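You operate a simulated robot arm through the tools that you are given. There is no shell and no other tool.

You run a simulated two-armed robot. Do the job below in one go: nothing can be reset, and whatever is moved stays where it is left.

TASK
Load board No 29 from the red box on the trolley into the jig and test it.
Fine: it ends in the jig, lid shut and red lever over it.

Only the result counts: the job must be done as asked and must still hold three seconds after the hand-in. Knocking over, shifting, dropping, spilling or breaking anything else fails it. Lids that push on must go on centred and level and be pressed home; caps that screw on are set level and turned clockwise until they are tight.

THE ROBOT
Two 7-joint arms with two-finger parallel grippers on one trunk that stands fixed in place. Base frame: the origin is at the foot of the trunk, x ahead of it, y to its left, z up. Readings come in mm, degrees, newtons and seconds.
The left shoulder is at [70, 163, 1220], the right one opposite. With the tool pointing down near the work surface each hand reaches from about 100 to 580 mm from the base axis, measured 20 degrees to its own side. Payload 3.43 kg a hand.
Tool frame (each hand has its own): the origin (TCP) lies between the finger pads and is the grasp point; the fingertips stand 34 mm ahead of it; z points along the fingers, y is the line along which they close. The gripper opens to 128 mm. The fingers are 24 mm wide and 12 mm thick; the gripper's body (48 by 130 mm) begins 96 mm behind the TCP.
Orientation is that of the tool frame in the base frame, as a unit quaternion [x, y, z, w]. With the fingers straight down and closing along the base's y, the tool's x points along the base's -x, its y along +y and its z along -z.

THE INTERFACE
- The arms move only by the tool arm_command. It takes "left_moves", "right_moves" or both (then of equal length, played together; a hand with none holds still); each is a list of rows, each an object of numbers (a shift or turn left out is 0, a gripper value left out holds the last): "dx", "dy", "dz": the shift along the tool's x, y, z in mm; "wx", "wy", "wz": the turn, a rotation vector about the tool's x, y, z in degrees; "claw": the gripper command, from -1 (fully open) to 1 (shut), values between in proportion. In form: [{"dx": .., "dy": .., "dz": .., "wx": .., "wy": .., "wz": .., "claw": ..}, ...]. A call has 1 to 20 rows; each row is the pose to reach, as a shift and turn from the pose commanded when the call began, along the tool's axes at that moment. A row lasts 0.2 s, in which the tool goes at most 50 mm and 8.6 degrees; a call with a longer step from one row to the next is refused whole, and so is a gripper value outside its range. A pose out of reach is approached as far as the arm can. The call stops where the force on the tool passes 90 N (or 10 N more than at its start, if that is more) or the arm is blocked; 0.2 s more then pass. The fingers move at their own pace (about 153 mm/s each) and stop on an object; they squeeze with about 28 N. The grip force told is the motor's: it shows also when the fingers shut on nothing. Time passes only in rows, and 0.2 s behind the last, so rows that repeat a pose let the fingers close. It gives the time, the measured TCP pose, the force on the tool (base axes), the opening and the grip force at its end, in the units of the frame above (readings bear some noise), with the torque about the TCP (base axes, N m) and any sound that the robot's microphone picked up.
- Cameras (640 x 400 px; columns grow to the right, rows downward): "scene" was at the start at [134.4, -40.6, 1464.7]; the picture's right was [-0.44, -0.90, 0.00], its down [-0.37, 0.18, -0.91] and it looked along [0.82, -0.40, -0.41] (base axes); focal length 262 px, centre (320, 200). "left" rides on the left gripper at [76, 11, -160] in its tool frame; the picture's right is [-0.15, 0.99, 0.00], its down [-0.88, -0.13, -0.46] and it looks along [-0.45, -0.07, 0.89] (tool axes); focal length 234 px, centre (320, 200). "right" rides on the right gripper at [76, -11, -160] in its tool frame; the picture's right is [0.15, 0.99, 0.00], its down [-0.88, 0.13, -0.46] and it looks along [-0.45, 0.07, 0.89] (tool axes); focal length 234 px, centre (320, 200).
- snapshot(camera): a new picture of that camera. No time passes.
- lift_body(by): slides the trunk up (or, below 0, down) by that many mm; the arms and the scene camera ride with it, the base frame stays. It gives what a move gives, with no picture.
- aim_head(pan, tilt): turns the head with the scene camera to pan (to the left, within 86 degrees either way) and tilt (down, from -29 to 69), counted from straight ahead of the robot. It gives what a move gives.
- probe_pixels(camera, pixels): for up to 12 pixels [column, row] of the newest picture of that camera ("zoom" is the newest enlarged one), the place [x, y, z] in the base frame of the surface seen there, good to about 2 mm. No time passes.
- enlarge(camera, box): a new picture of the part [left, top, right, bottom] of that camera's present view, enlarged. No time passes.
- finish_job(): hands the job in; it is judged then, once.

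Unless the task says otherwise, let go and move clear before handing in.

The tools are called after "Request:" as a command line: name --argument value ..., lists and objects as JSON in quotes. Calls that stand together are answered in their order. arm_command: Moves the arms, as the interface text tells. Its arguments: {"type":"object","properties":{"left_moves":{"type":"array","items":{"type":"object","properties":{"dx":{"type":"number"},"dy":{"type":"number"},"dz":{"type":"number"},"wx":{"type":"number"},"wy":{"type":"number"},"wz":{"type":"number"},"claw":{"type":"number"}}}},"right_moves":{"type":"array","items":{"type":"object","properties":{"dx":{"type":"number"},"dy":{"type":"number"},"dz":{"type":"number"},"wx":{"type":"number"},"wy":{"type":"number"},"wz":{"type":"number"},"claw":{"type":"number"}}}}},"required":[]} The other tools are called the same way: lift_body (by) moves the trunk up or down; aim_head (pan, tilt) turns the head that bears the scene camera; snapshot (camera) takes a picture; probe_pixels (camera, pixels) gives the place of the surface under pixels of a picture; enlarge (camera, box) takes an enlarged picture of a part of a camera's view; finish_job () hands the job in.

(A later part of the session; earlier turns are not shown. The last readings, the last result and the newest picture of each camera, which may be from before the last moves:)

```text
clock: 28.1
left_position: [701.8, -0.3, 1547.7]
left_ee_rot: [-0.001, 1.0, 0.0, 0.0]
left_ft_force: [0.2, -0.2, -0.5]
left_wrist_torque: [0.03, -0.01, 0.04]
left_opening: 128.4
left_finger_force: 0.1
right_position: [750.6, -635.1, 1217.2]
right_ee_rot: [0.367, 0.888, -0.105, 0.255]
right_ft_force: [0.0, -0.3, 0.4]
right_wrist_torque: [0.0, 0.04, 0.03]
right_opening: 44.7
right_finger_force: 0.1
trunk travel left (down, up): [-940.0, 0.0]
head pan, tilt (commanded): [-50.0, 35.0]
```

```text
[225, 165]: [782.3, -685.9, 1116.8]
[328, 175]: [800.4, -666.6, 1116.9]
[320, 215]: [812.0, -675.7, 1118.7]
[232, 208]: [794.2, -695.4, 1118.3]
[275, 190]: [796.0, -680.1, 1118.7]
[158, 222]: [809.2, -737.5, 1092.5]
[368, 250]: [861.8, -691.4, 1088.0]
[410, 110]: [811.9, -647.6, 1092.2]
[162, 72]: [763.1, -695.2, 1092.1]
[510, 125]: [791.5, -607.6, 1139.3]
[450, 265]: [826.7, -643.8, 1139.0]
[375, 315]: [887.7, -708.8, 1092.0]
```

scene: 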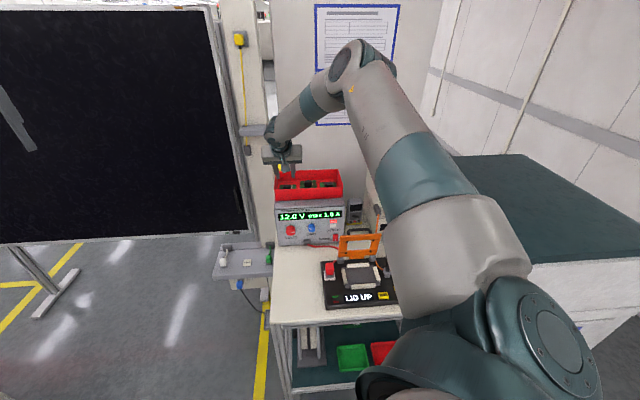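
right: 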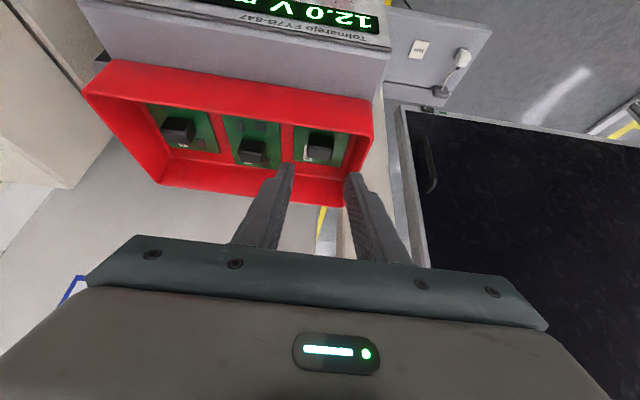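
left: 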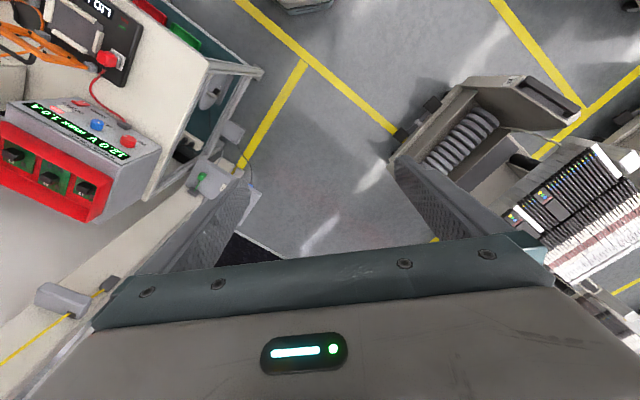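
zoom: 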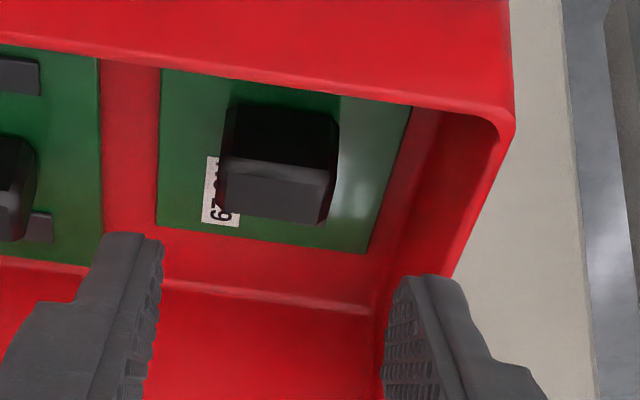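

The block is centred at (797, -681) and lines up between the fingers within 1 mm; the tray end wall is at about +47 mm so a 45 mm gap clears it. I'll descend along the tool axis to the grasp height.

Request:
arm_command --right_moves '[{"dx": 0.5, "dy": 0.5, "dz": 25}, {"dx": 1, "dy": 0.5, "dz": 50}, {"dx": 1.5, "dy": 0.5, "dz": 70}, {"dx": 1.5, "dy": 0.5, "dz": 85}, {"dx": 1.5, "dy": 0.5, "dz": 93}, {"dx": 1.5, "dy": 0.5, "dz": 98}]'

Request:
enlarge --camera "right" --box '[240, 100, 400, 220]'

Request:
enlarge --camera "scene" --box '[250, 130, 370, 210]'

```text
clock: 29.5
left_position: [700.9, -0.1, 1548.4]
left_ee_rot: [-0.001, 1.0, 0.0, 0.0]
left_ft_force: [0.2, -1.0, -0.2]
left_wrist_torque: [0.04, 0.01, 0.0]
left_opening: 128.0
left_finger_force: 0.0
right_position: [748.4, -665.2, 1166.7]
right_ee_rot: [0.367, 0.888, -0.104, 0.256]
right_ft_force: [-0.2, -0.7, 0.3]
right_wrist_torque: [0.0, 0.02, -0.02]
right_opening: 44.7
right_finger_force: 0.0
right hand out of reach, approached as far as the arm can: row 2, 3, 4, 5, 6
trunk travel left (down, up): [-940.0, 0.0]
head pan, tilt (commanded): [-50.0, 35.0]
```

```text
3.33 times, centred on (320, 160) of right
```

zoom: 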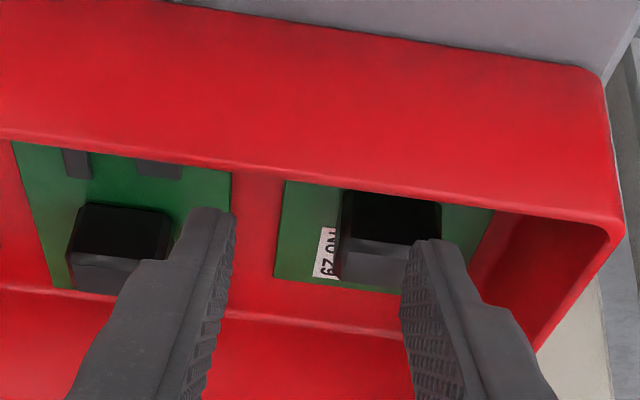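

```text
5.00 times, centred on (310, 170) of scene
```

zoom: 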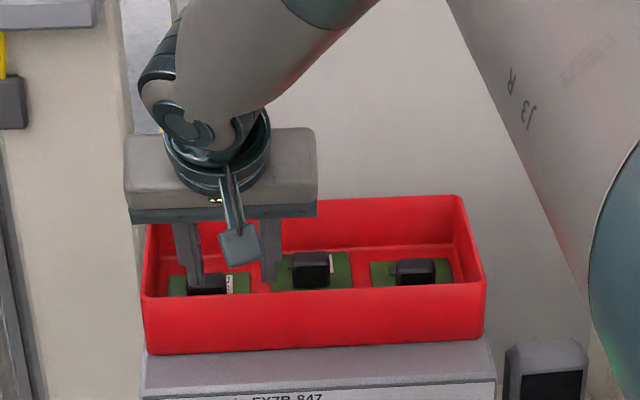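

The hand stalled out of reach at (748, -665, 1167) with no contact force, fingers now off to the side of board 29. I'll back off up and robot-ward right away, then check how the arm is bent.

Request:
arm_command --right_moves '[{"dx": 0, "dy": 0, "dz": -40}, {"dx": 10, "dy": 0, "dz": -85}, {"dx": 10, "dy": 0, "dz": -130}, {"dx": 10, "dy": 0, "dz": -170}, {"dx": 10, "dy": 0, "dz": -200}]'

Request:
snapshot --camera "scene"

Request:
probe_pixels --camera "scene" --pixels '[[355, 60], [345, 70], [385, 120], [400, 180], [450, 240], [310, 90], [280, 140], [540, 320], [350, 30]]'

```text
clock: 30.7
left_position: [699.8, 1.7, 1549.5]
left_ee_rot: [-0.001, 1.0, 0.0, 0.0]
left_ft_force: [-0.4, 0.2, 0.7]
left_wrist_torque: [0.0, 0.01, -0.01]
left_opening: 128.1
left_finger_force: 0.1
right_position: [664.8, -581.5, 1335.5]
right_ee_rot: [0.367, 0.888, -0.106, 0.255]
right_ft_force: [0.8, -0.2, -0.9]
right_wrist_torque: [0.0, 0.02, -0.02]
right_opening: 44.8
right_finger_force: 0.0
trunk travel left (down, up): [-940.0, 0.0]
head pan, tilt (commanded): [-50.0, 35.0]
```

```text
taken
```

scene: 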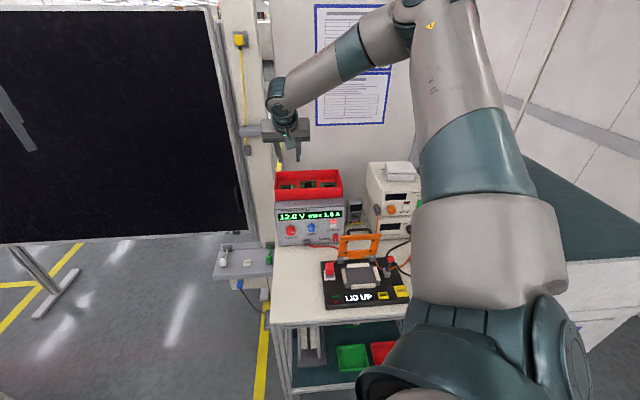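

```text
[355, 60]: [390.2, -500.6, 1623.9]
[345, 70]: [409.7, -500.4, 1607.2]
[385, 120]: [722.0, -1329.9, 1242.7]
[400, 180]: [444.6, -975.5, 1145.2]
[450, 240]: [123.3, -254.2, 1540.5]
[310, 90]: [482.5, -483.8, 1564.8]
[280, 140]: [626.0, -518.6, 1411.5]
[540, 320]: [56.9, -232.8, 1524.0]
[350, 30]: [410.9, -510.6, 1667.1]
```

The elbow is still bent upward at about (390, -500, 1624), so the stall came near full extension or a wrist limit. I'll enlarge the wrist and probe it to find the wrist centre.

Request:
enlarge --camera "scene" --box '[240, 0, 440, 170]'

Request:
probe_pixels --camera "scene" --pixels '[[275, 90], [285, 105], [270, 125], [300, 95], [340, 60], [285, 120], [420, 20], [400, 15], [460, 130], [440, 60]]'

```text
2.35 times, centred on (340, 85) of scene
```

zoom: 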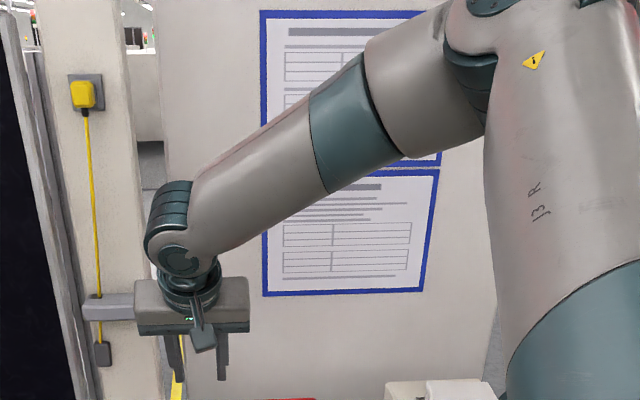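

```text
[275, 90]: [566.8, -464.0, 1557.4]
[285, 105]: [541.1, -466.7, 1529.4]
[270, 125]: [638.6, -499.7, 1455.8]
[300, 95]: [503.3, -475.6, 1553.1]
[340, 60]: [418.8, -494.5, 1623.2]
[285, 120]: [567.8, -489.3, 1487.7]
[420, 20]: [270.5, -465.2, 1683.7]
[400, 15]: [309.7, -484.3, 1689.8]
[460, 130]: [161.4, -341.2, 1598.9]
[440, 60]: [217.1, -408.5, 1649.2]
```

The wrist centre is about 220 mm behind the TCP, and the stall pattern suggests the arm dislikes going low with the shoulder this high. I'll lower the trunk by 120 mm so the shoulder sits level with the wrist, then try the approach again from a safe hover.

Request:
lift_body --by -120

Request:
snapshot --camera "right"

Request:
snapshot --camera "scene"

```text
clock: 32.2
left_position: [701.6, 0.2, 1429.2]
left_ee_rot: [-0.001, 1.0, 0.0, 0.0]
left_ft_force: [0.3, 0.1, 0.7]
left_wrist_torque: [-0.02, 0.0, -0.03]
left_opening: 128.0
left_finger_force: 0.0
right_position: [668.0, -582.6, 1213.4]
right_ee_rot: [0.368, 0.888, -0.106, 0.255]
right_ft_force: [0.4, 0.5, -0.5]
right_wrist_torque: [0.0, -0.03, 0.01]
right_opening: 45.0
right_finger_force: 0.0
trunk travel left (down, up): [-820.0, 120.0]
head pan, tilt (commanded): [-50.0, 35.0]
```

```text
taken
```

right: 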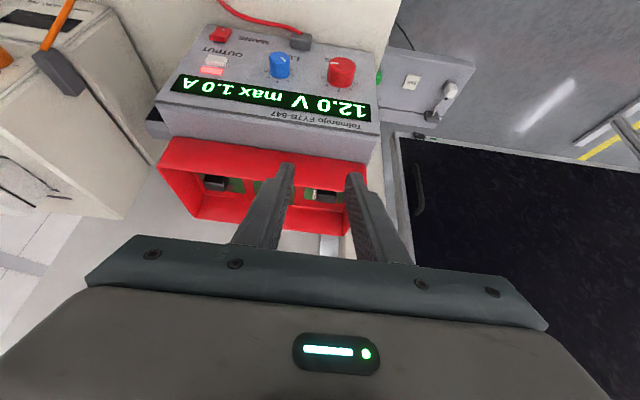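

```text
taken
```

scene: 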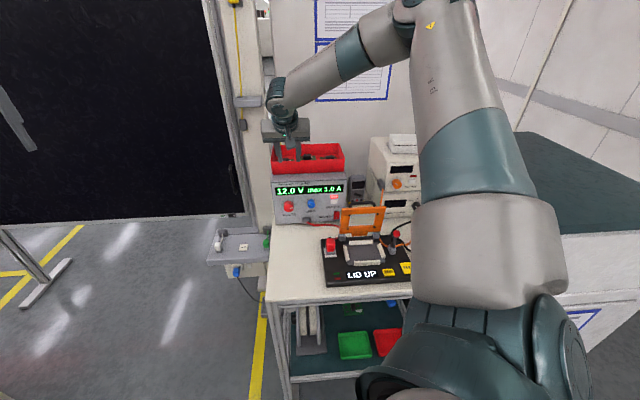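

Shoulder is lower and the hand is at (668, -583, 1213), clear of the tray rim (z≈1139). I'll try moving straight over board 29 at z≈1200 to test the reach safely.

Request:
arm_command --right_moves '[{"dx": -30, "dy": 5.5, "dz": 22.5}, {"dx": -60, "dy": 11, "dz": 45}, {"dx": -90, "dy": 16.5, "dz": 67.5}, {"dx": -119.6, "dy": 22, "dz": 89.9}]'

Request:
snapshot --camera "right"

```text
clock: 33.2
left_position: [704.3, -1.2, 1427.1]
left_ee_rot: [0.0, 1.0, 0.001, -0.001]
left_ft_force: [0.1, 0.3, -0.5]
left_wrist_torque: [0.02, 0.09, 0.02]
left_opening: 128.2
left_finger_force: 0.1
right_position: [790.3, -673.7, 1197.4]
right_ee_rot: [0.367, 0.889, -0.105, 0.254]
right_ft_force: [-0.6, 0.1, -0.1]
right_wrist_torque: [0.03, 0.0, 0.01]
right_opening: 44.6
right_finger_force: 0.0
trunk travel left (down, up): [-820.0, 120.0]
head pan, tilt (commanded): [-50.0, 35.0]
```

```text
taken
```

right: 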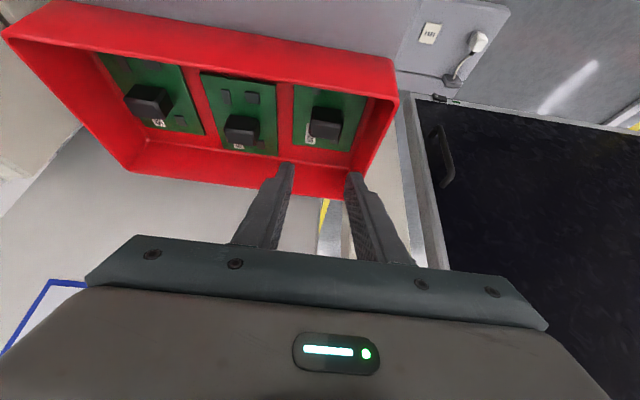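

Now the pose is reached without complaint at (790, -674, 1197). I'll descend vertically to z≈1152, fingertips just at block-top height, and check the alignment.

Request:
arm_command --right_moves '[{"dx": 9, "dy": -0.1, "dz": 12}, {"dx": 18, "dy": -0.2, "dz": 24}, {"dx": 27.3, "dy": -0.2, "dz": 36.1}]'

Request:
enlarge --camera "right" --box '[240, 70, 400, 200]'

Request:
enlarge --camera "scene" --box '[255, 110, 355, 185]'

```text
clock: 34.0
left_position: [702.7, 0.4, 1429.2]
left_ee_rot: [-0.001, 1.0, 0.0, -0.001]
left_ft_force: [-0.4, -0.3, -0.5]
left_wrist_torque: [-0.01, 0.0, -0.03]
left_opening: 127.9
left_finger_force: 0.0
right_position: [785.9, -671.6, 1154.8]
right_ee_rot: [0.368, 0.888, -0.106, 0.255]
right_ft_force: [-0.2, -0.5, -0.6]
right_wrist_torque: [0.01, -0.01, 0.02]
right_opening: 44.6
right_finger_force: 0.2
trunk travel left (down, up): [-820.0, 120.0]
head pan, tilt (commanded): [-50.0, 35.0]
```

```text
3.08 times, centred on (320, 135) of right
```

zoom: 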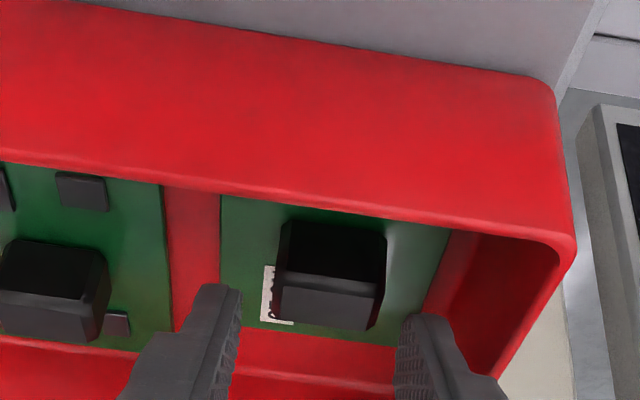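

```text
5.33 times, centred on (305, 148) of scene
```

zoom: 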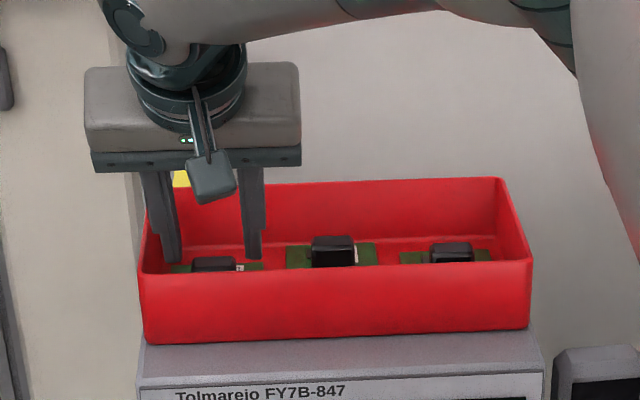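

The fingers straddle the block evenly at z=1155 with no force. I'll lower the last 22 mm, then stop to verify before closing.

Request:
arm_command --right_moves '[{"dx": 4, "dy": 0.7, "dz": 7}, {"dx": 8, "dy": 1.4, "dz": 14}, {"dx": 11.4, "dy": 1.4, "dz": 19.4}]'

Request:
enlarge --camera "right" --box '[240, 70, 400, 200]'

Request:
enlarge --camera "scene" --box '[255, 110, 355, 185]'

```text
clock: 34.8
left_position: [702.5, 0.3, 1429.3]
left_ee_rot: [-0.001, 1.0, 0.001, 0.0]
left_ft_force: [0.2, -0.3, -0.1]
left_wrist_torque: [0.0, 0.0, -0.01]
left_opening: 128.3
left_finger_force: 0.1
right_position: [787.0, -670.7, 1133.0]
right_ee_rot: [0.367, 0.889, -0.105, 0.255]
right_ft_force: [-0.6, 0.8, -0.5]
right_wrist_torque: [0.0, 0.0, 0.01]
right_opening: 44.8
right_finger_force: 0.0
trunk travel left (down, up): [-820.0, 120.0]
head pan, tilt (commanded): [-50.0, 35.0]
```

```text
3.08 times, centred on (320, 135) of right
```

zoom: 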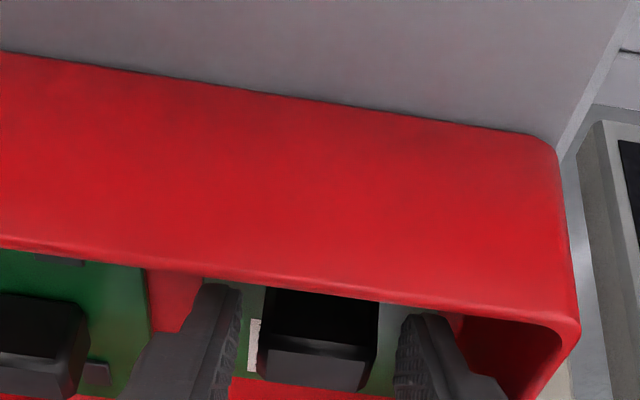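

```text
5.33 times, centred on (305, 148) of scene
```

zoom: 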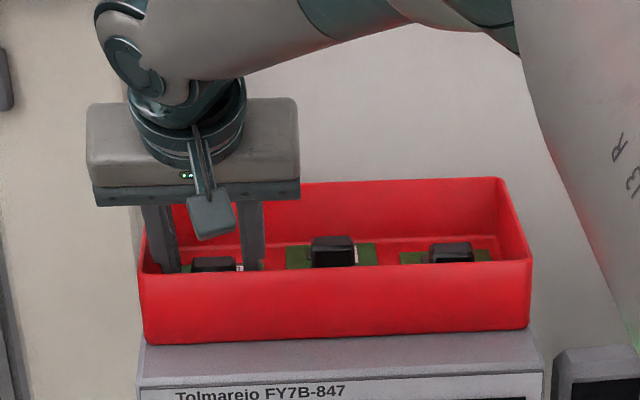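

The fingers stand on both sides of the block (block at (318, 345) in the enlargement), force near zero. I'll close the gripper.

Request:
arm_command --right_moves '[{"claw": 0.5}, {"claw": 1}, {"claw": 1}, {"claw": 1}]'

Request:
enlarge --camera "right" --box '[240, 70, 400, 200]'

```text
clock: 35.8
left_position: [701.3, -1.2, 1428.3]
left_ee_rot: [-0.001, 1.0, -0.001, 0.0]
left_ft_force: [0.9, 0.5, -0.2]
left_wrist_torque: [0.01, 0.02, 0.04]
left_opening: 128.2
left_finger_force: 0.1
right_position: [787.5, -669.2, 1132.7]
right_ee_rot: [0.367, 0.888, -0.105, 0.255]
right_ft_force: [0.2, -0.2, -0.5]
right_wrist_torque: [0.01, 0.0, -0.01]
right_opening: 30.9
right_finger_force: 28.5
trunk travel left (down, up): [-820.0, 120.0]
head pan, tilt (commanded): [-50.0, 35.0]
```

```text
3.08 times, centred on (320, 135) of right
```

zoom: 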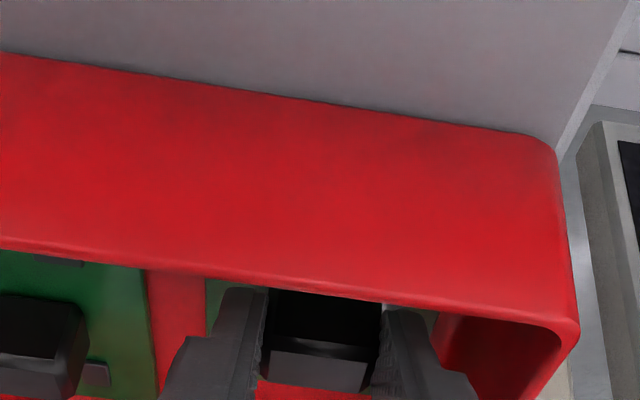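

The gripper holds the block at 30.9 mm opening with 28 N. I'll lift straight up 110 mm, slowly at first.

Request:
arm_command --right_moves '[{"dx": -2.65, "dz": -4.25}, {"dx": -8, "dz": -12.75}, {"dx": -16, "dz": -25.5}, {"dx": -29, "dz": -46.75}, {"dx": -43, "dz": -70}, {"dx": -58, "dz": -93.5}]'

Request:
snapshot --camera "right"

Request:
snapshot --camera "scene"

```text
clock: 37.2
left_position: [702.5, -0.2, 1428.9]
left_ee_rot: [-0.002, 1.0, 0.0, 0.0]
left_ft_force: [-0.5, 0.8, 0.2]
left_wrist_torque: [-0.03, 0.01, 0.01]
left_opening: 128.0
left_finger_force: 0.0
right_position: [785.9, -668.9, 1241.9]
right_ee_rot: [0.366, 0.889, -0.105, 0.255]
right_ft_force: [-0.5, 0.2, -0.6]
right_wrist_torque: [0.02, 0.0, 0.0]
right_opening: 0.1
right_finger_force: 28.2
trunk travel left (down, up): [-820.0, 120.0]
head pan, tilt (commanded): [-50.0, 35.0]
```

```text
taken
```

right: 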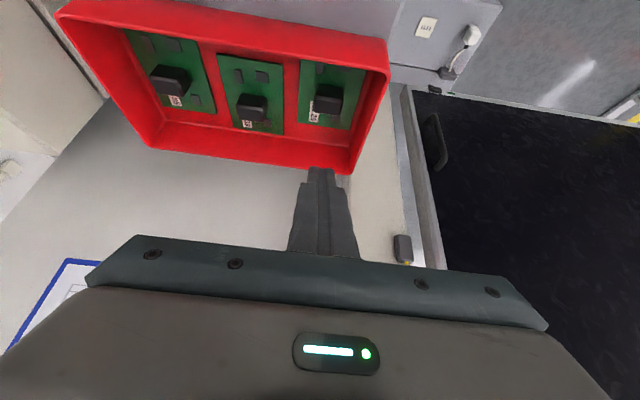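

```text
taken
```

scene: 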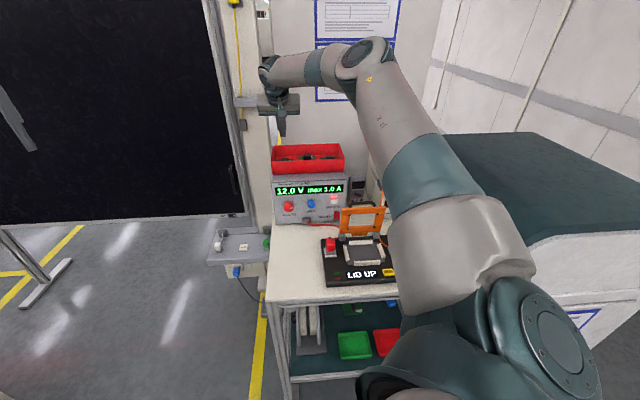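

The board slipped out: opening went to 0.1 mm and board 29 still lies in the tray at (330, 100). I'll look closely at the block's shape and the board's position before regrasping.

Request:
enlarge --camera "right" --box '[290, 55, 370, 135]'

Request:
enlarge --camera "scene" --box '[265, 135, 350, 185]'

```text
5.00 times, centred on (330, 95) of right
```

zoom: 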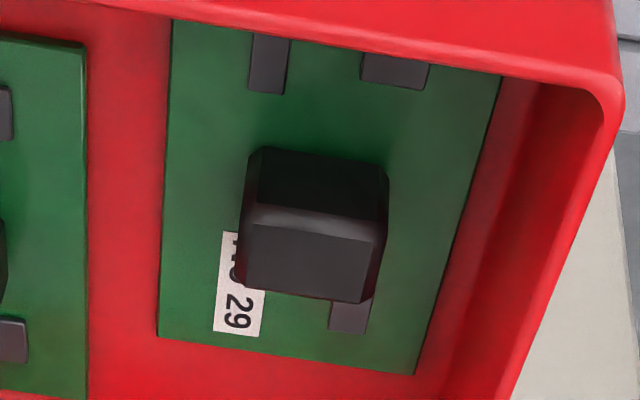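

```text
7.53 times, centred on (308, 160) of scene
```

zoom: 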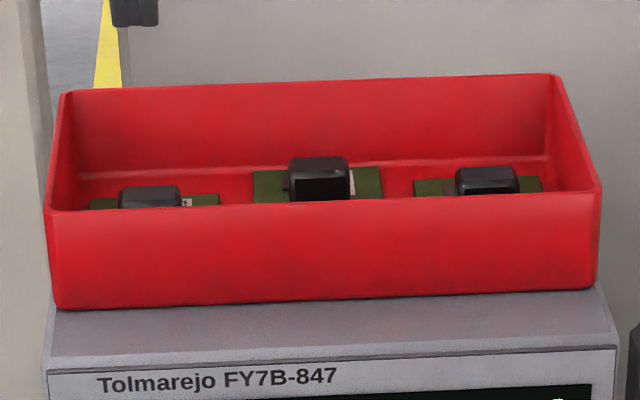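

The block looks straight-sided with bevelled top edges, so I need to see whether the board moved at all. I'll probe its corners and block again.

Request:
enlarge --camera "right" --box '[290, 55, 370, 135]'

Request:
probe_pixels --camera "zoom" --pixels '[[250, 225], [380, 238], [368, 300], [248, 285], [315, 260], [160, 330], [410, 372], [500, 82], [178, 22], [262, 150], [390, 180], [465, 60]]'

```text
5.00 times, centred on (330, 95) of right
```

zoom: 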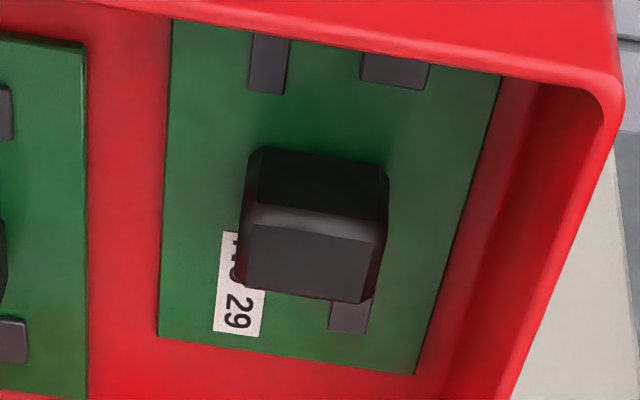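

```text
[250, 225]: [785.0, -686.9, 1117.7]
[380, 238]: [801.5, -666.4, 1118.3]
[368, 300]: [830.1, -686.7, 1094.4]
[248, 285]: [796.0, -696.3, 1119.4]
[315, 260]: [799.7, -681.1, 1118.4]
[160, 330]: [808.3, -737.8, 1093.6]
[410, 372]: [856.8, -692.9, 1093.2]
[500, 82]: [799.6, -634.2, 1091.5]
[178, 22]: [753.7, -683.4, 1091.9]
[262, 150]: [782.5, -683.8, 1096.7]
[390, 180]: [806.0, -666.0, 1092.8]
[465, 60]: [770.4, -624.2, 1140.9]
```

The board has not moved, so the rounded fingertips held too little of the block. I'll reopen to 45 mm, centre a bit better over (798, -681), and go down deeper this time, checking for contact.

Request:
arm_command --right_moves '[{"claw": 0.3}, {"claw": 0.3}, {"dx": 16, "dy": -0.1, "dz": 29, "claw": 0.3}, {"dx": 32, "dy": -0.2, "dz": 58, "claw": 0.3}, {"dx": 43, "dy": -0.2, "dz": 78, "claw": 0.3}, {"dx": 49.6, "dy": -0.2, "dz": 89.5, "claw": 0.3}]'

Request:
enlarge --camera "right" --box '[240, 80, 400, 200]'

```text
clock: 38.6
left_position: [702.2, -0.2, 1429.1]
left_ee_rot: [-0.001, 1.0, 0.0, 0.0]
left_ft_force: [0.7, -0.2, 0.4]
left_wrist_torque: [-0.02, 0.01, -0.03]
left_opening: 127.9
left_finger_force: 0.1
right_position: [789.4, -675.0, 1139.9]
right_ee_rot: [0.366, 0.889, -0.105, 0.255]
right_ft_force: [0.1, -0.1, 0.0]
right_wrist_torque: [-0.02, 0.0, -0.04]
right_opening: 44.6
right_finger_force: 0.0
trunk travel left (down, up): [-820.0, 120.0]
head pan, tilt (commanded): [-50.0, 35.0]
```

```text
3.33 times, centred on (320, 140) of right
```

zoom: 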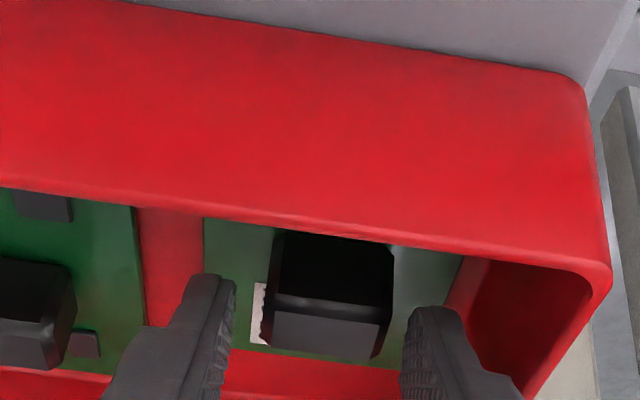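

Centred again at z=1140 with no force. I'll lower in small steps to z≈1127 and read the contact force.

Request:
arm_command --right_moves '[{"dx": 2, "dy": 1, "dz": 3.4}, {"dx": 4.2, "dy": 1.5, "dz": 6.8}, {"dx": 5.8, "dy": 1.5, "dz": 9.3}, {"dx": 6.9, "dy": 1.5, "dz": 11}]'

```text
clock: 39.6
left_position: [702.3, 0.8, 1429.0]
left_ee_rot: [-0.001, 1.0, 0.0, 0.0]
left_ft_force: [-0.2, -0.2, 0.8]
left_wrist_torque: [-0.02, 0.0, -0.05]
left_opening: 128.0
left_finger_force: 0.1
right_position: [790.8, -672.7, 1128.2]
right_ee_rot: [0.369, 0.887, -0.107, 0.256]
right_ft_force: [-0.6, -0.2, 2.5]
right_wrist_torque: [-0.03, 0.05, 0.02]
right_opening: 44.9
right_finger_force: 0.1
trunk travel left (down, up): [-820.0, 120.0]
head pan, tilt (commanded): [-50.0, 35.0]
```

A light 2.5 N upward force at z=1128 tells me the tips just touch the board. I'll close here, then lift only a few mm and check the opening.

Request:
arm_command --right_moves '[{"dx": -0.5, "dz": -0.8, "claw": 0.5}, {"dx": -0.5, "dz": -0.8, "claw": 1}, {"dx": -0.5, "dz": -0.8, "claw": 1}, {"dx": -0.5, "dz": -0.8, "claw": 1}, {"dx": -0.5, "dz": -0.8, "claw": 1}]'

Request:
enlarge --camera "right" --box '[260, 110, 380, 200]'

Request:
arm_command --right_moves '[{"dx": -0.6, "dz": -1, "claw": 1}, {"dx": -1.6, "dz": -2.5, "claw": 1}, {"dx": -2.6, "dz": -4.2, "claw": 1}]'

Request:
enlarge --camera "right" --box '[260, 110, 380, 200]'

```text
clock: 40.8
left_position: [701.9, 0.0, 1429.2]
left_ee_rot: [-0.001, 1.0, -0.001, 0.0]
left_ft_force: [-0.1, 0.5, 0.7]
left_wrist_torque: [0.04, -0.01, 0.02]
left_opening: 127.9
left_finger_force: 0.0
right_position: [791.6, -673.2, 1128.9]
right_ee_rot: [0.367, 0.889, -0.106, 0.254]
right_ft_force: [-0.7, -0.5, 1.2]
right_wrist_torque: [-0.05, 0.0, -0.03]
right_opening: 31.1
right_finger_force: 27.8
trunk travel left (down, up): [-820.0, 120.0]
head pan, tilt (commanded): [-50.0, 35.0]
```

```text
4.44 times, centred on (320, 155) of right
```

zoom: 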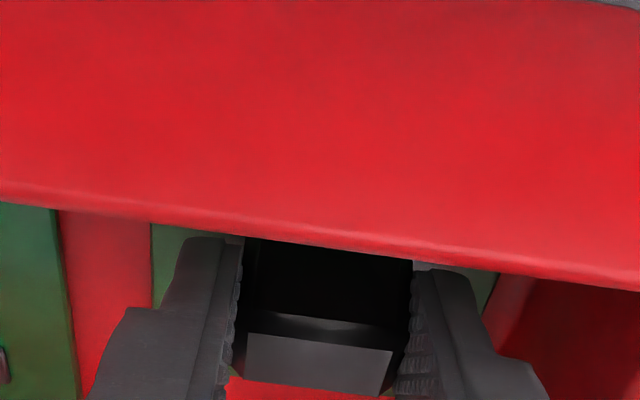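

```text
clock: 41.6
left_position: [701.9, -0.5, 1428.1]
left_ee_rot: [-0.001, 1.0, 0.0, -0.001]
left_ft_force: [0.2, 0.1, 0.4]
left_wrist_torque: [0.0, -0.02, -0.01]
left_opening: 128.2
left_finger_force: 0.0
right_position: [792.0, -672.8, 1134.1]
right_ee_rot: [0.367, 0.888, -0.105, 0.255]
right_ft_force: [-1.1, -0.3, -1.1]
right_wrist_torque: [-0.03, 0.0, -0.02]
right_opening: 31.0
right_finger_force: 27.8
trunk travel left (down, up): [-820.0, 120.0]
head pan, tilt (commanded): [-50.0, 35.0]
```

```text
4.44 times, centred on (320, 155) of right
```

zoom: 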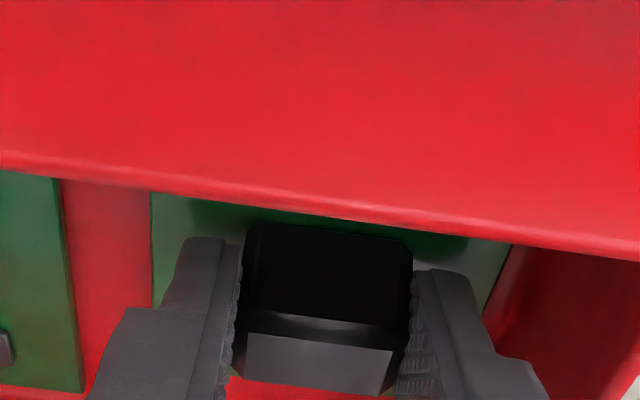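

The block moves with the fingers (same place in both enlargements, opening still 31 mm). I'll keep lifting gently, about 6 mm per row.

Request:
arm_command --right_moves '[{"dx": -3.2, "dz": -5, "claw": 1}, {"dx": -6.4, "dz": -10, "claw": 1}, {"dx": -9.5, "dz": -15.3, "claw": 1}, {"dx": -12.7, "dz": -20.4, "claw": 1}, {"dx": -16, "dz": -25.5, "claw": 1}]'

Request:
enlarge --camera "right" --box '[240, 90, 400, 200]'

Request:
enlarge --camera "scene" --box '[255, 110, 355, 185]'

```text
clock: 42.8
left_position: [701.5, -0.5, 1427.9]
left_ee_rot: [-0.001, 1.0, -0.001, 0.001]
left_ft_force: [-0.4, -0.1, 0.3]
left_wrist_torque: [0.02, -0.02, 0.03]
left_opening: 127.8
left_finger_force: 0.0
right_position: [792.8, -672.3, 1164.3]
right_ee_rot: [0.368, 0.888, -0.105, 0.255]
right_ft_force: [-0.7, 0.2, -0.3]
right_wrist_torque: [0.01, 0.03, 0.01]
right_opening: 31.1
right_finger_force: 28.1
trunk travel left (down, up): [-820.0, 120.0]
head pan, tilt (commanded): [-50.0, 35.0]
```

```text
3.64 times, centred on (320, 145) of right
```

zoom: 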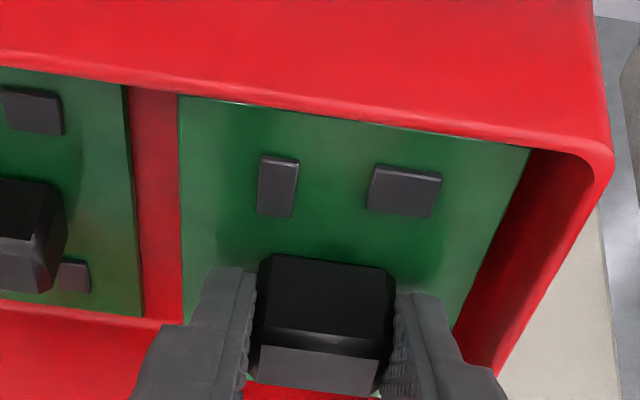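

```text
5.33 times, centred on (305, 148) of scene
```

zoom: 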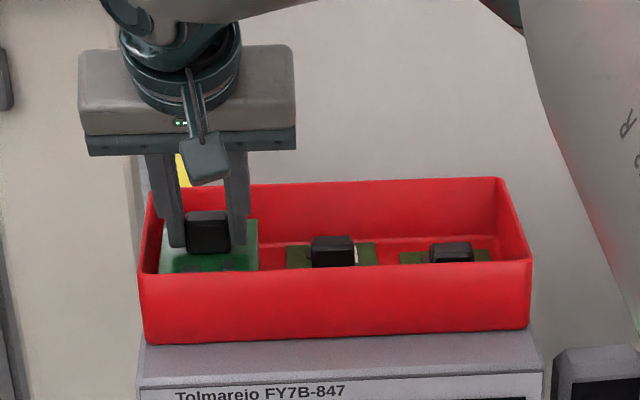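

The board is up off the tray floor with the grip steady at 31 mm. I'll probe its corners to see whether it hangs level.

Request:
enlarge --camera "right" --box '[240, 90, 400, 200]'

Request:
probe_pixels --camera "zoom" --pixels '[[200, 115], [510, 160], [195, 250], [460, 290], [350, 240], [270, 130], [440, 270], [315, 365], [330, 290]]'

```text
3.64 times, centred on (320, 145) of right
```

zoom: 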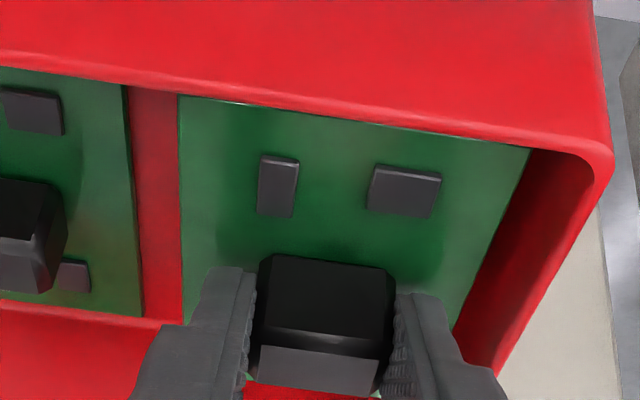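

```text
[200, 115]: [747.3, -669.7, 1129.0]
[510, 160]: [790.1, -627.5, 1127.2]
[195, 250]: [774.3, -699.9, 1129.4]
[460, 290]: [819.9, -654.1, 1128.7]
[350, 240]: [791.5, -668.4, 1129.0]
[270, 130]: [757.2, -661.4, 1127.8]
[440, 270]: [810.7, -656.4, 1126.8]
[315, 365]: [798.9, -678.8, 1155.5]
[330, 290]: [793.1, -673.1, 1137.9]
```

The board is level within about 2 mm (corner heights 1127–1129). I'll raise it a further 90 mm clear of the tray, then examine the jig closely.

Request:
arm_command --right_moves '[{"dx": -4.2, "dz": -6.8, "claw": 1}, {"dx": -9.5, "dz": -15.3, "claw": 1}, {"dx": -15.9, "dz": -25.5, "claw": 1}, {"dx": -23.3, "dz": -37.4, "claw": 1}, {"dx": -31.8, "dz": -51, "claw": 1}, {"dx": -40.3, "dz": -64.6, "claw": 1}, {"dx": -47.7, "dz": -76.5, "claw": 1}]'

Request:
snapshot --camera "right"

Request:
aim_head --pan -57 --tilt 45

Request:
snapshot --camera "scene"

```text
clock: 44.4
left_position: [701.1, -0.3, 1428.1]
left_ee_rot: [-0.002, 1.0, 0.0, 0.0]
left_ft_force: [-0.8, 0.7, -0.2]
left_wrist_torque: [0.03, 0.01, -0.02]
left_opening: 128.1
left_finger_force: 0.0
right_position: [791.2, -672.1, 1252.5]
right_ee_rot: [0.367, 0.888, -0.105, 0.255]
right_ft_force: [-0.4, 0.5, -1.2]
right_wrist_torque: [0.04, 0.01, -0.03]
right_opening: 31.1
right_finger_force: 27.9
trunk travel left (down, up): [-820.0, 120.0]
head pan, tilt (commanded): [-50.0, 35.0]
```

```text
taken
```

right: 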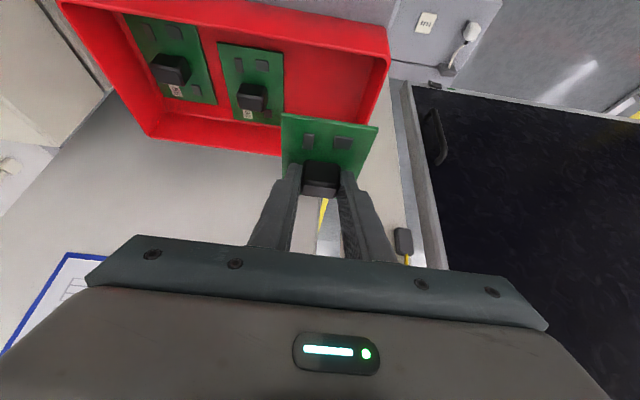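

```text
clock: 45.1
left_position: [701.3, 0.4, 1428.8]
left_ee_rot: [-0.001, 1.0, -0.001, -0.001]
left_ft_force: [-0.6, 0.7, -0.4]
left_wrist_torque: [0.0, 0.03, 0.03]
left_opening: 128.0
left_finger_force: 0.1
right_position: [791.2, -672.4, 1253.0]
right_ee_rot: [0.368, 0.888, -0.105, 0.255]
right_ft_force: [-0.2, -0.6, -0.1]
right_wrist_torque: [0.01, -0.02, -0.01]
right_opening: 31.0
right_finger_force: 28.4
trunk travel left (down, up): [-820.0, 120.0]
head pan, tilt (commanded): [-57.0, 45.0]
```

```text
taken
```

scene: 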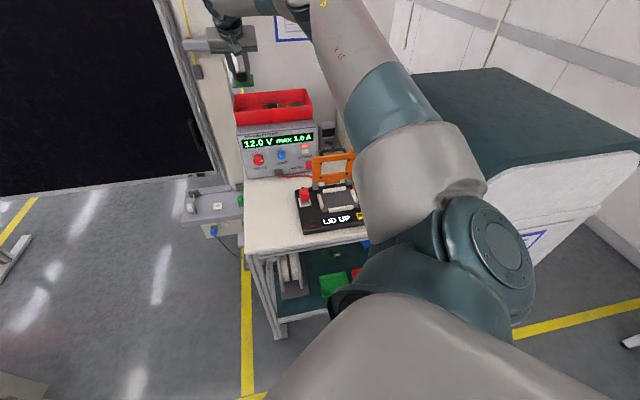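

The board is safely held above the tray. I'll enlarge the jig from the scene camera to study the recess, lid and lever.

Request:
enlarge --camera "scene" --box '[285, 145, 375, 240]'

Request:
probe_pixels --camera "zoom" --pixels '[[200, 210], [275, 200], [330, 290], [240, 330], [350, 230], [220, 370], [240, 180], [150, 250], [90, 370], [300, 60]]'

```text
4.21 times, centred on (330, 192) of scene
```

zoom: 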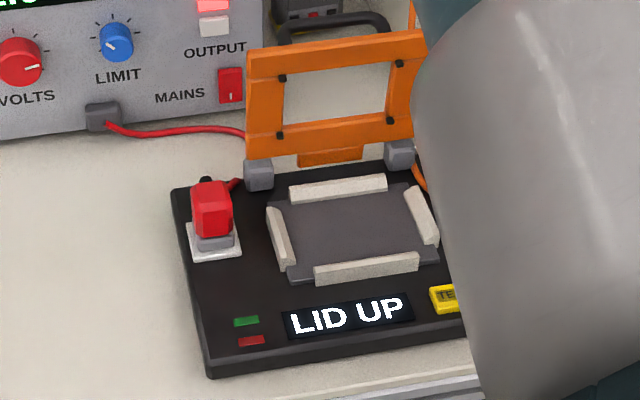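

```text
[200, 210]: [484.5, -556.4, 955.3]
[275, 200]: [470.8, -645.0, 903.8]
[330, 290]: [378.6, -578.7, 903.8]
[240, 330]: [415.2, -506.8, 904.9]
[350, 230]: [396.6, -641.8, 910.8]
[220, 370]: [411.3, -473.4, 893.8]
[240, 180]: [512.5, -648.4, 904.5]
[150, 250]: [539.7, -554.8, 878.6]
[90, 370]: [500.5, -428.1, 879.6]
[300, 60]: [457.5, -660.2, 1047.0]
```

The recess is framed by four cream guides with the long side across the jig front, so the board must be turned 90°. The right arm hides part of the jig, so I'll bring the left hand over to look down at it from (520, -260, 1340).

Request:
arm_command --left_moves '[{"dx": 20, "dy": -29, "dz": 10}, {"dx": 40, "dy": -58, "dz": 20}, {"dx": 60, "dy": -87, "dz": 30}, {"dx": 80, "dy": -116, "dz": 40}, {"dx": 100, "dy": -145, "dz": 50}, {"dx": 120, "dy": -174, "dz": 60}, {"dx": 140, "dy": -203, "dz": 70}, {"dx": 160, "dy": -232, "dz": 80}, {"dx": 181, "dy": -260, "dz": 88}]'

Request:
snapshot --camera "left"

```text
clock: 47.1
left_position: [519.3, -262.7, 1341.0]
left_ee_rot: [-0.001, 1.0, 0.001, 0.0]
left_ft_force: [-0.5, -1.3, -0.4]
left_wrist_torque: [0.01, -0.05, 0.02]
left_opening: 128.2
left_finger_force: 0.1
right_position: [791.1, -673.9, 1253.9]
right_ee_rot: [0.367, 0.888, -0.104, 0.255]
right_ft_force: [0.1, -0.1, 0.1]
right_wrist_torque: [0.01, 0.0, 0.0]
right_opening: 31.1
right_finger_force: 28.0
trunk travel left (down, up): [-820.0, 120.0]
head pan, tilt (commanded): [-57.0, 45.0]
```

```text
taken
```

left: 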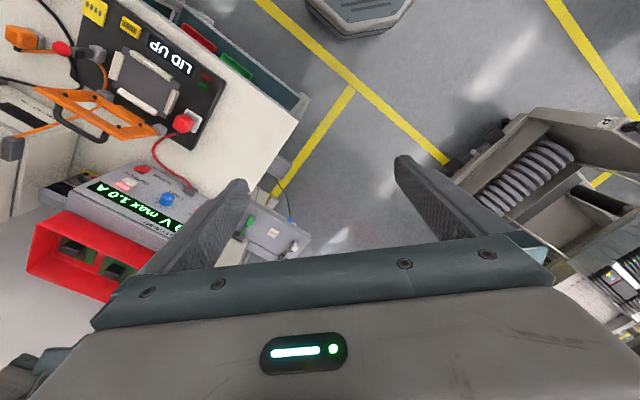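

The left camera sees the whole jig at (140, 80). I'll enlarge it to study the recess, labels, lid and lever.

Request:
enlarge --camera "left" --box '[60, 0, 230, 160]'

Request:
enlarge --camera "left" --box '[90, 30, 190, 120]'

Request:
enlarge --camera "left" --box '[40, 0, 150, 80]'

```text
2.50 times, centred on (145, 80) of left
```

zoom: 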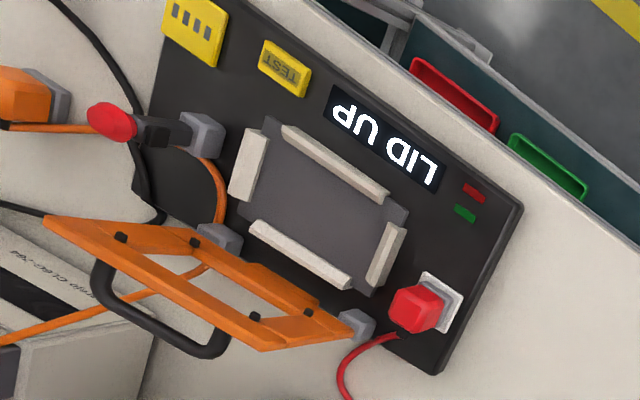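

```text
4.44 times, centred on (140, 75) of left
```

zoom: 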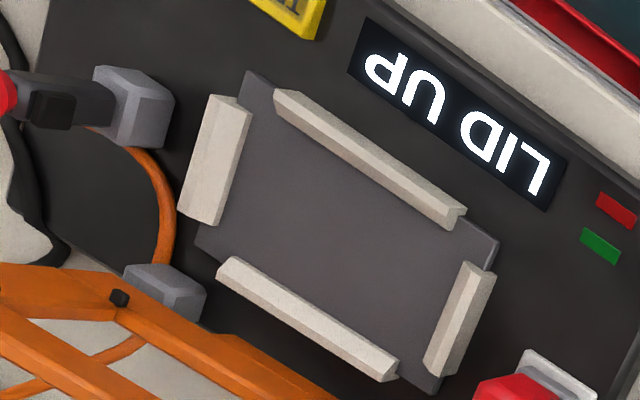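

```text
5.00 times, centred on (95, 40) of left
```

zoom: 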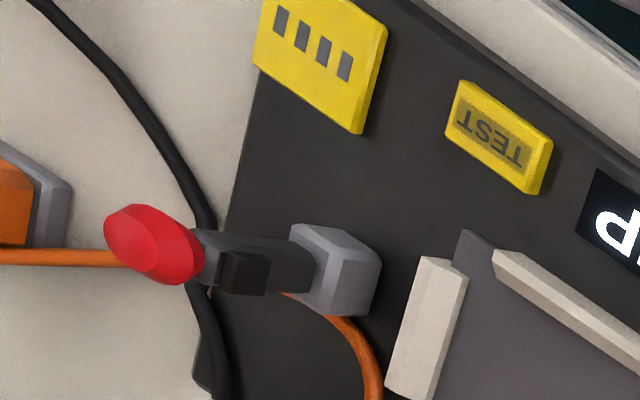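

The jig shows a yellow TEST button, result lamps by the display, and the lever leaning outwards on its pivot at (340, 270) of the third enlargement. I'll measure the recess and guides by probing.

Request:
enlarge --camera "left" --box '[90, 30, 190, 120]'

Request:
probe_pixels --camera "zoom" --pixels '[[250, 75], [495, 245], [432, 388], [197, 240], [345, 235], [245, 120], [222, 222], [280, 112], [445, 225], [468, 262], [428, 368], [395, 375]]'

Request:
probe_pixels --camera "zoom" --pixels '[[230, 275], [212, 150], [370, 160], [310, 320], [460, 315], [135, 110], [165, 290], [70, 100], [430, 160], [610, 205], [600, 245], [320, 200]]'

```text
4.44 times, centred on (140, 75) of left
```

zoom: 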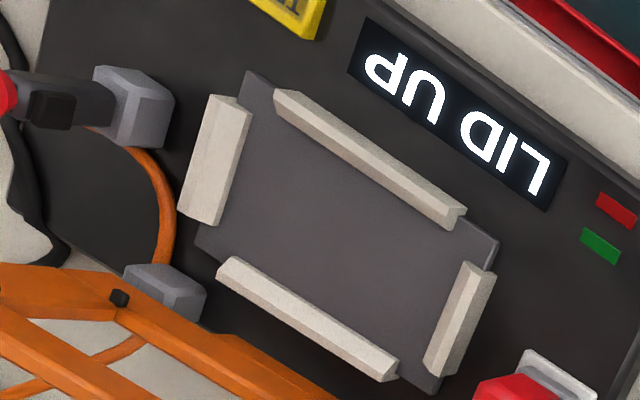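

```text
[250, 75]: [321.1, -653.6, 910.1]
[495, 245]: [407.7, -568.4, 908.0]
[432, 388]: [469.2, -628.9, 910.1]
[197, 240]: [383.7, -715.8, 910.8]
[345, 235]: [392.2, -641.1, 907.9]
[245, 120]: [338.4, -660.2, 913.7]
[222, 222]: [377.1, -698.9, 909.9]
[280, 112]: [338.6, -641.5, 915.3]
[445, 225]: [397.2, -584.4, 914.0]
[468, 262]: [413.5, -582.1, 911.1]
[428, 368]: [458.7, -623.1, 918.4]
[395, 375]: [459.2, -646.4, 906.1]
```

```text
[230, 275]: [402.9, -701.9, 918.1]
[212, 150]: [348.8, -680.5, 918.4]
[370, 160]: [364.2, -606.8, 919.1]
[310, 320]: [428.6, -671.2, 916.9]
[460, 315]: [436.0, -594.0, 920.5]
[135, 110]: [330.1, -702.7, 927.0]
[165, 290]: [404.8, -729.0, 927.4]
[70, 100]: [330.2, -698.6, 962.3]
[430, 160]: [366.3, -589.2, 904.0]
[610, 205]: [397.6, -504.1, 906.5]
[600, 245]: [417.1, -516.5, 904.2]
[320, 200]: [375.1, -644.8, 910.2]
```

The plate is centred near (395, -642) at z≈909, axes at 45°, about 121 × 86 mm with funnel-like guides. I'll zoom in on the guides to get the inner faces.

Request:
enlarge --camera "left" --box '[105, 42, 150, 88]'

Request:
probe_pixels --camera "zoom" --pixels '[[200, 100], [150, 330], [260, 70], [250, 100], [330, 120], [340, 150], [180, 160], [195, 165], [300, 300], [500, 220], [200, 250], [450, 180]]'

Request:
enlarge --camera "left" --box '[130, 70, 205, 125]'

```text
8.70 times, centred on (128, 65) of left
```

zoom: 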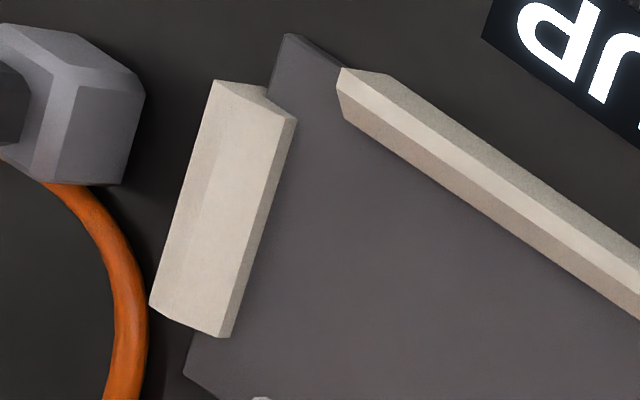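

```text
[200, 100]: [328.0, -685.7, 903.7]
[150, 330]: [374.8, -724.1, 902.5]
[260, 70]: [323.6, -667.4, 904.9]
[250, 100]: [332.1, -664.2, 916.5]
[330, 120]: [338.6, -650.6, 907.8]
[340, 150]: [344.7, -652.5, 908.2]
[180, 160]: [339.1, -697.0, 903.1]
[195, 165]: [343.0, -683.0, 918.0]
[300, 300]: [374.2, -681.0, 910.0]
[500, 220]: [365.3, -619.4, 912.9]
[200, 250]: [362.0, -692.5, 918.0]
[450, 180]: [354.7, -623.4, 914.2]
```

```text
7.27 times, centred on (168, 98) of left
```

zoom: 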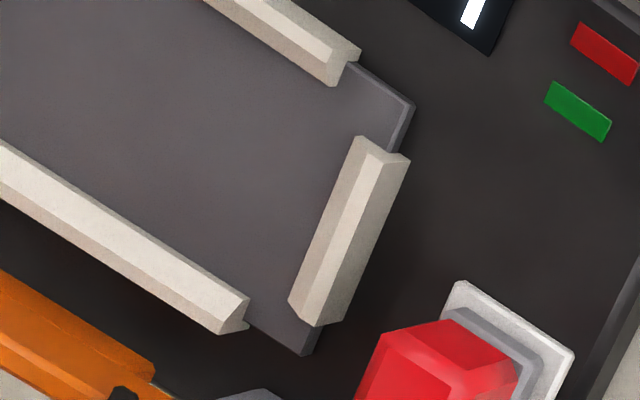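

The guides' inner bottom edges show clearly now. I'll probe along them in both enlargements.

Request:
probe_pixels --camera "zoom" --pixels '[[352, 138], [320, 215], [287, 290], [245, 285], [150, 228], [60, 173], [330, 80], [270, 42], [220, 10], [380, 170], [345, 250], [200, 290]]'

Request:
enlarge --camera "left" --box '[105, 42, 150, 88]'

Request:
probe_pixels --camera "zoom" --pixels '[[301, 125], [270, 210], [232, 335], [340, 122], [430, 182], [520, 243], [600, 297], [290, 125], [255, 220], [222, 330]]'

```text
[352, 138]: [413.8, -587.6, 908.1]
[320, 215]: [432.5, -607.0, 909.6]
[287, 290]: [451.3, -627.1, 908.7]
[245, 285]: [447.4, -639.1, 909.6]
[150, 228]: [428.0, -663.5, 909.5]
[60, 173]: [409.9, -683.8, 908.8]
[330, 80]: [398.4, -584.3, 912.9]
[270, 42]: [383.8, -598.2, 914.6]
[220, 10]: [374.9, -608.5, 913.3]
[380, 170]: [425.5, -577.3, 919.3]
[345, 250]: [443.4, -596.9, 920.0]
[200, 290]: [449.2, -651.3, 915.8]
```

```text
8.70 times, centred on (128, 65) of left
```

zoom: 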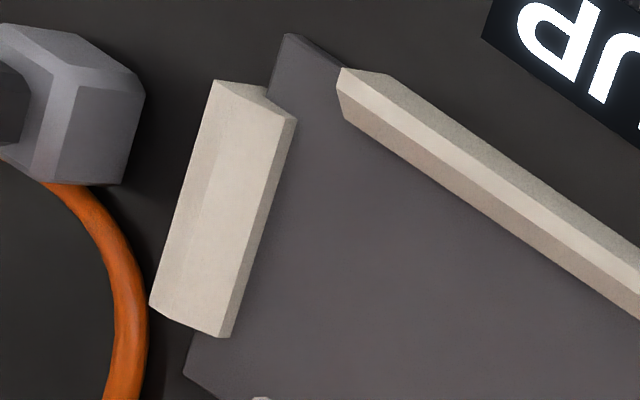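

```text
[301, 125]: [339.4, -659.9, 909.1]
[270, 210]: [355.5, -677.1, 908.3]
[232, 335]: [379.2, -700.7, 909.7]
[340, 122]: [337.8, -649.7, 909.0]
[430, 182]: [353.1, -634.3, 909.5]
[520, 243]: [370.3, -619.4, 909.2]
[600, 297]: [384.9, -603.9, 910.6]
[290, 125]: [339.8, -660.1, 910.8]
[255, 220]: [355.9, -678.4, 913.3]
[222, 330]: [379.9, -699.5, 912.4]
```

The recess between guide bottoms measures about 104 × 73 mm, centred near v=-175, u=-735 in the 45° frame. The board's front edge was hidden by the tray rim before, so I'll measure the held board fully now.

Request:
enlarge --camera "right" --box '[260, 95, 400, 215]'

Request:
enlarge --camera "scene" --box '[200, 20, 290, 100]'

```text
3.33 times, centred on (330, 155) of right
```

zoom: 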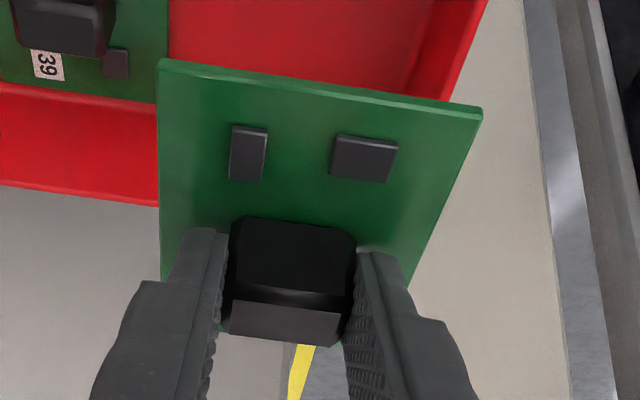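

```text
5.00 times, centred on (245, 60) of scene
```

zoom: 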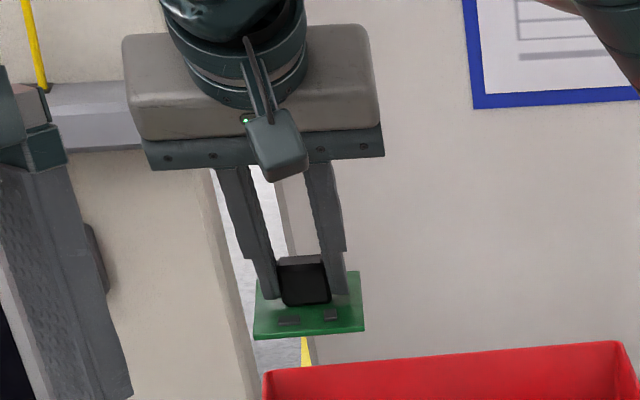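

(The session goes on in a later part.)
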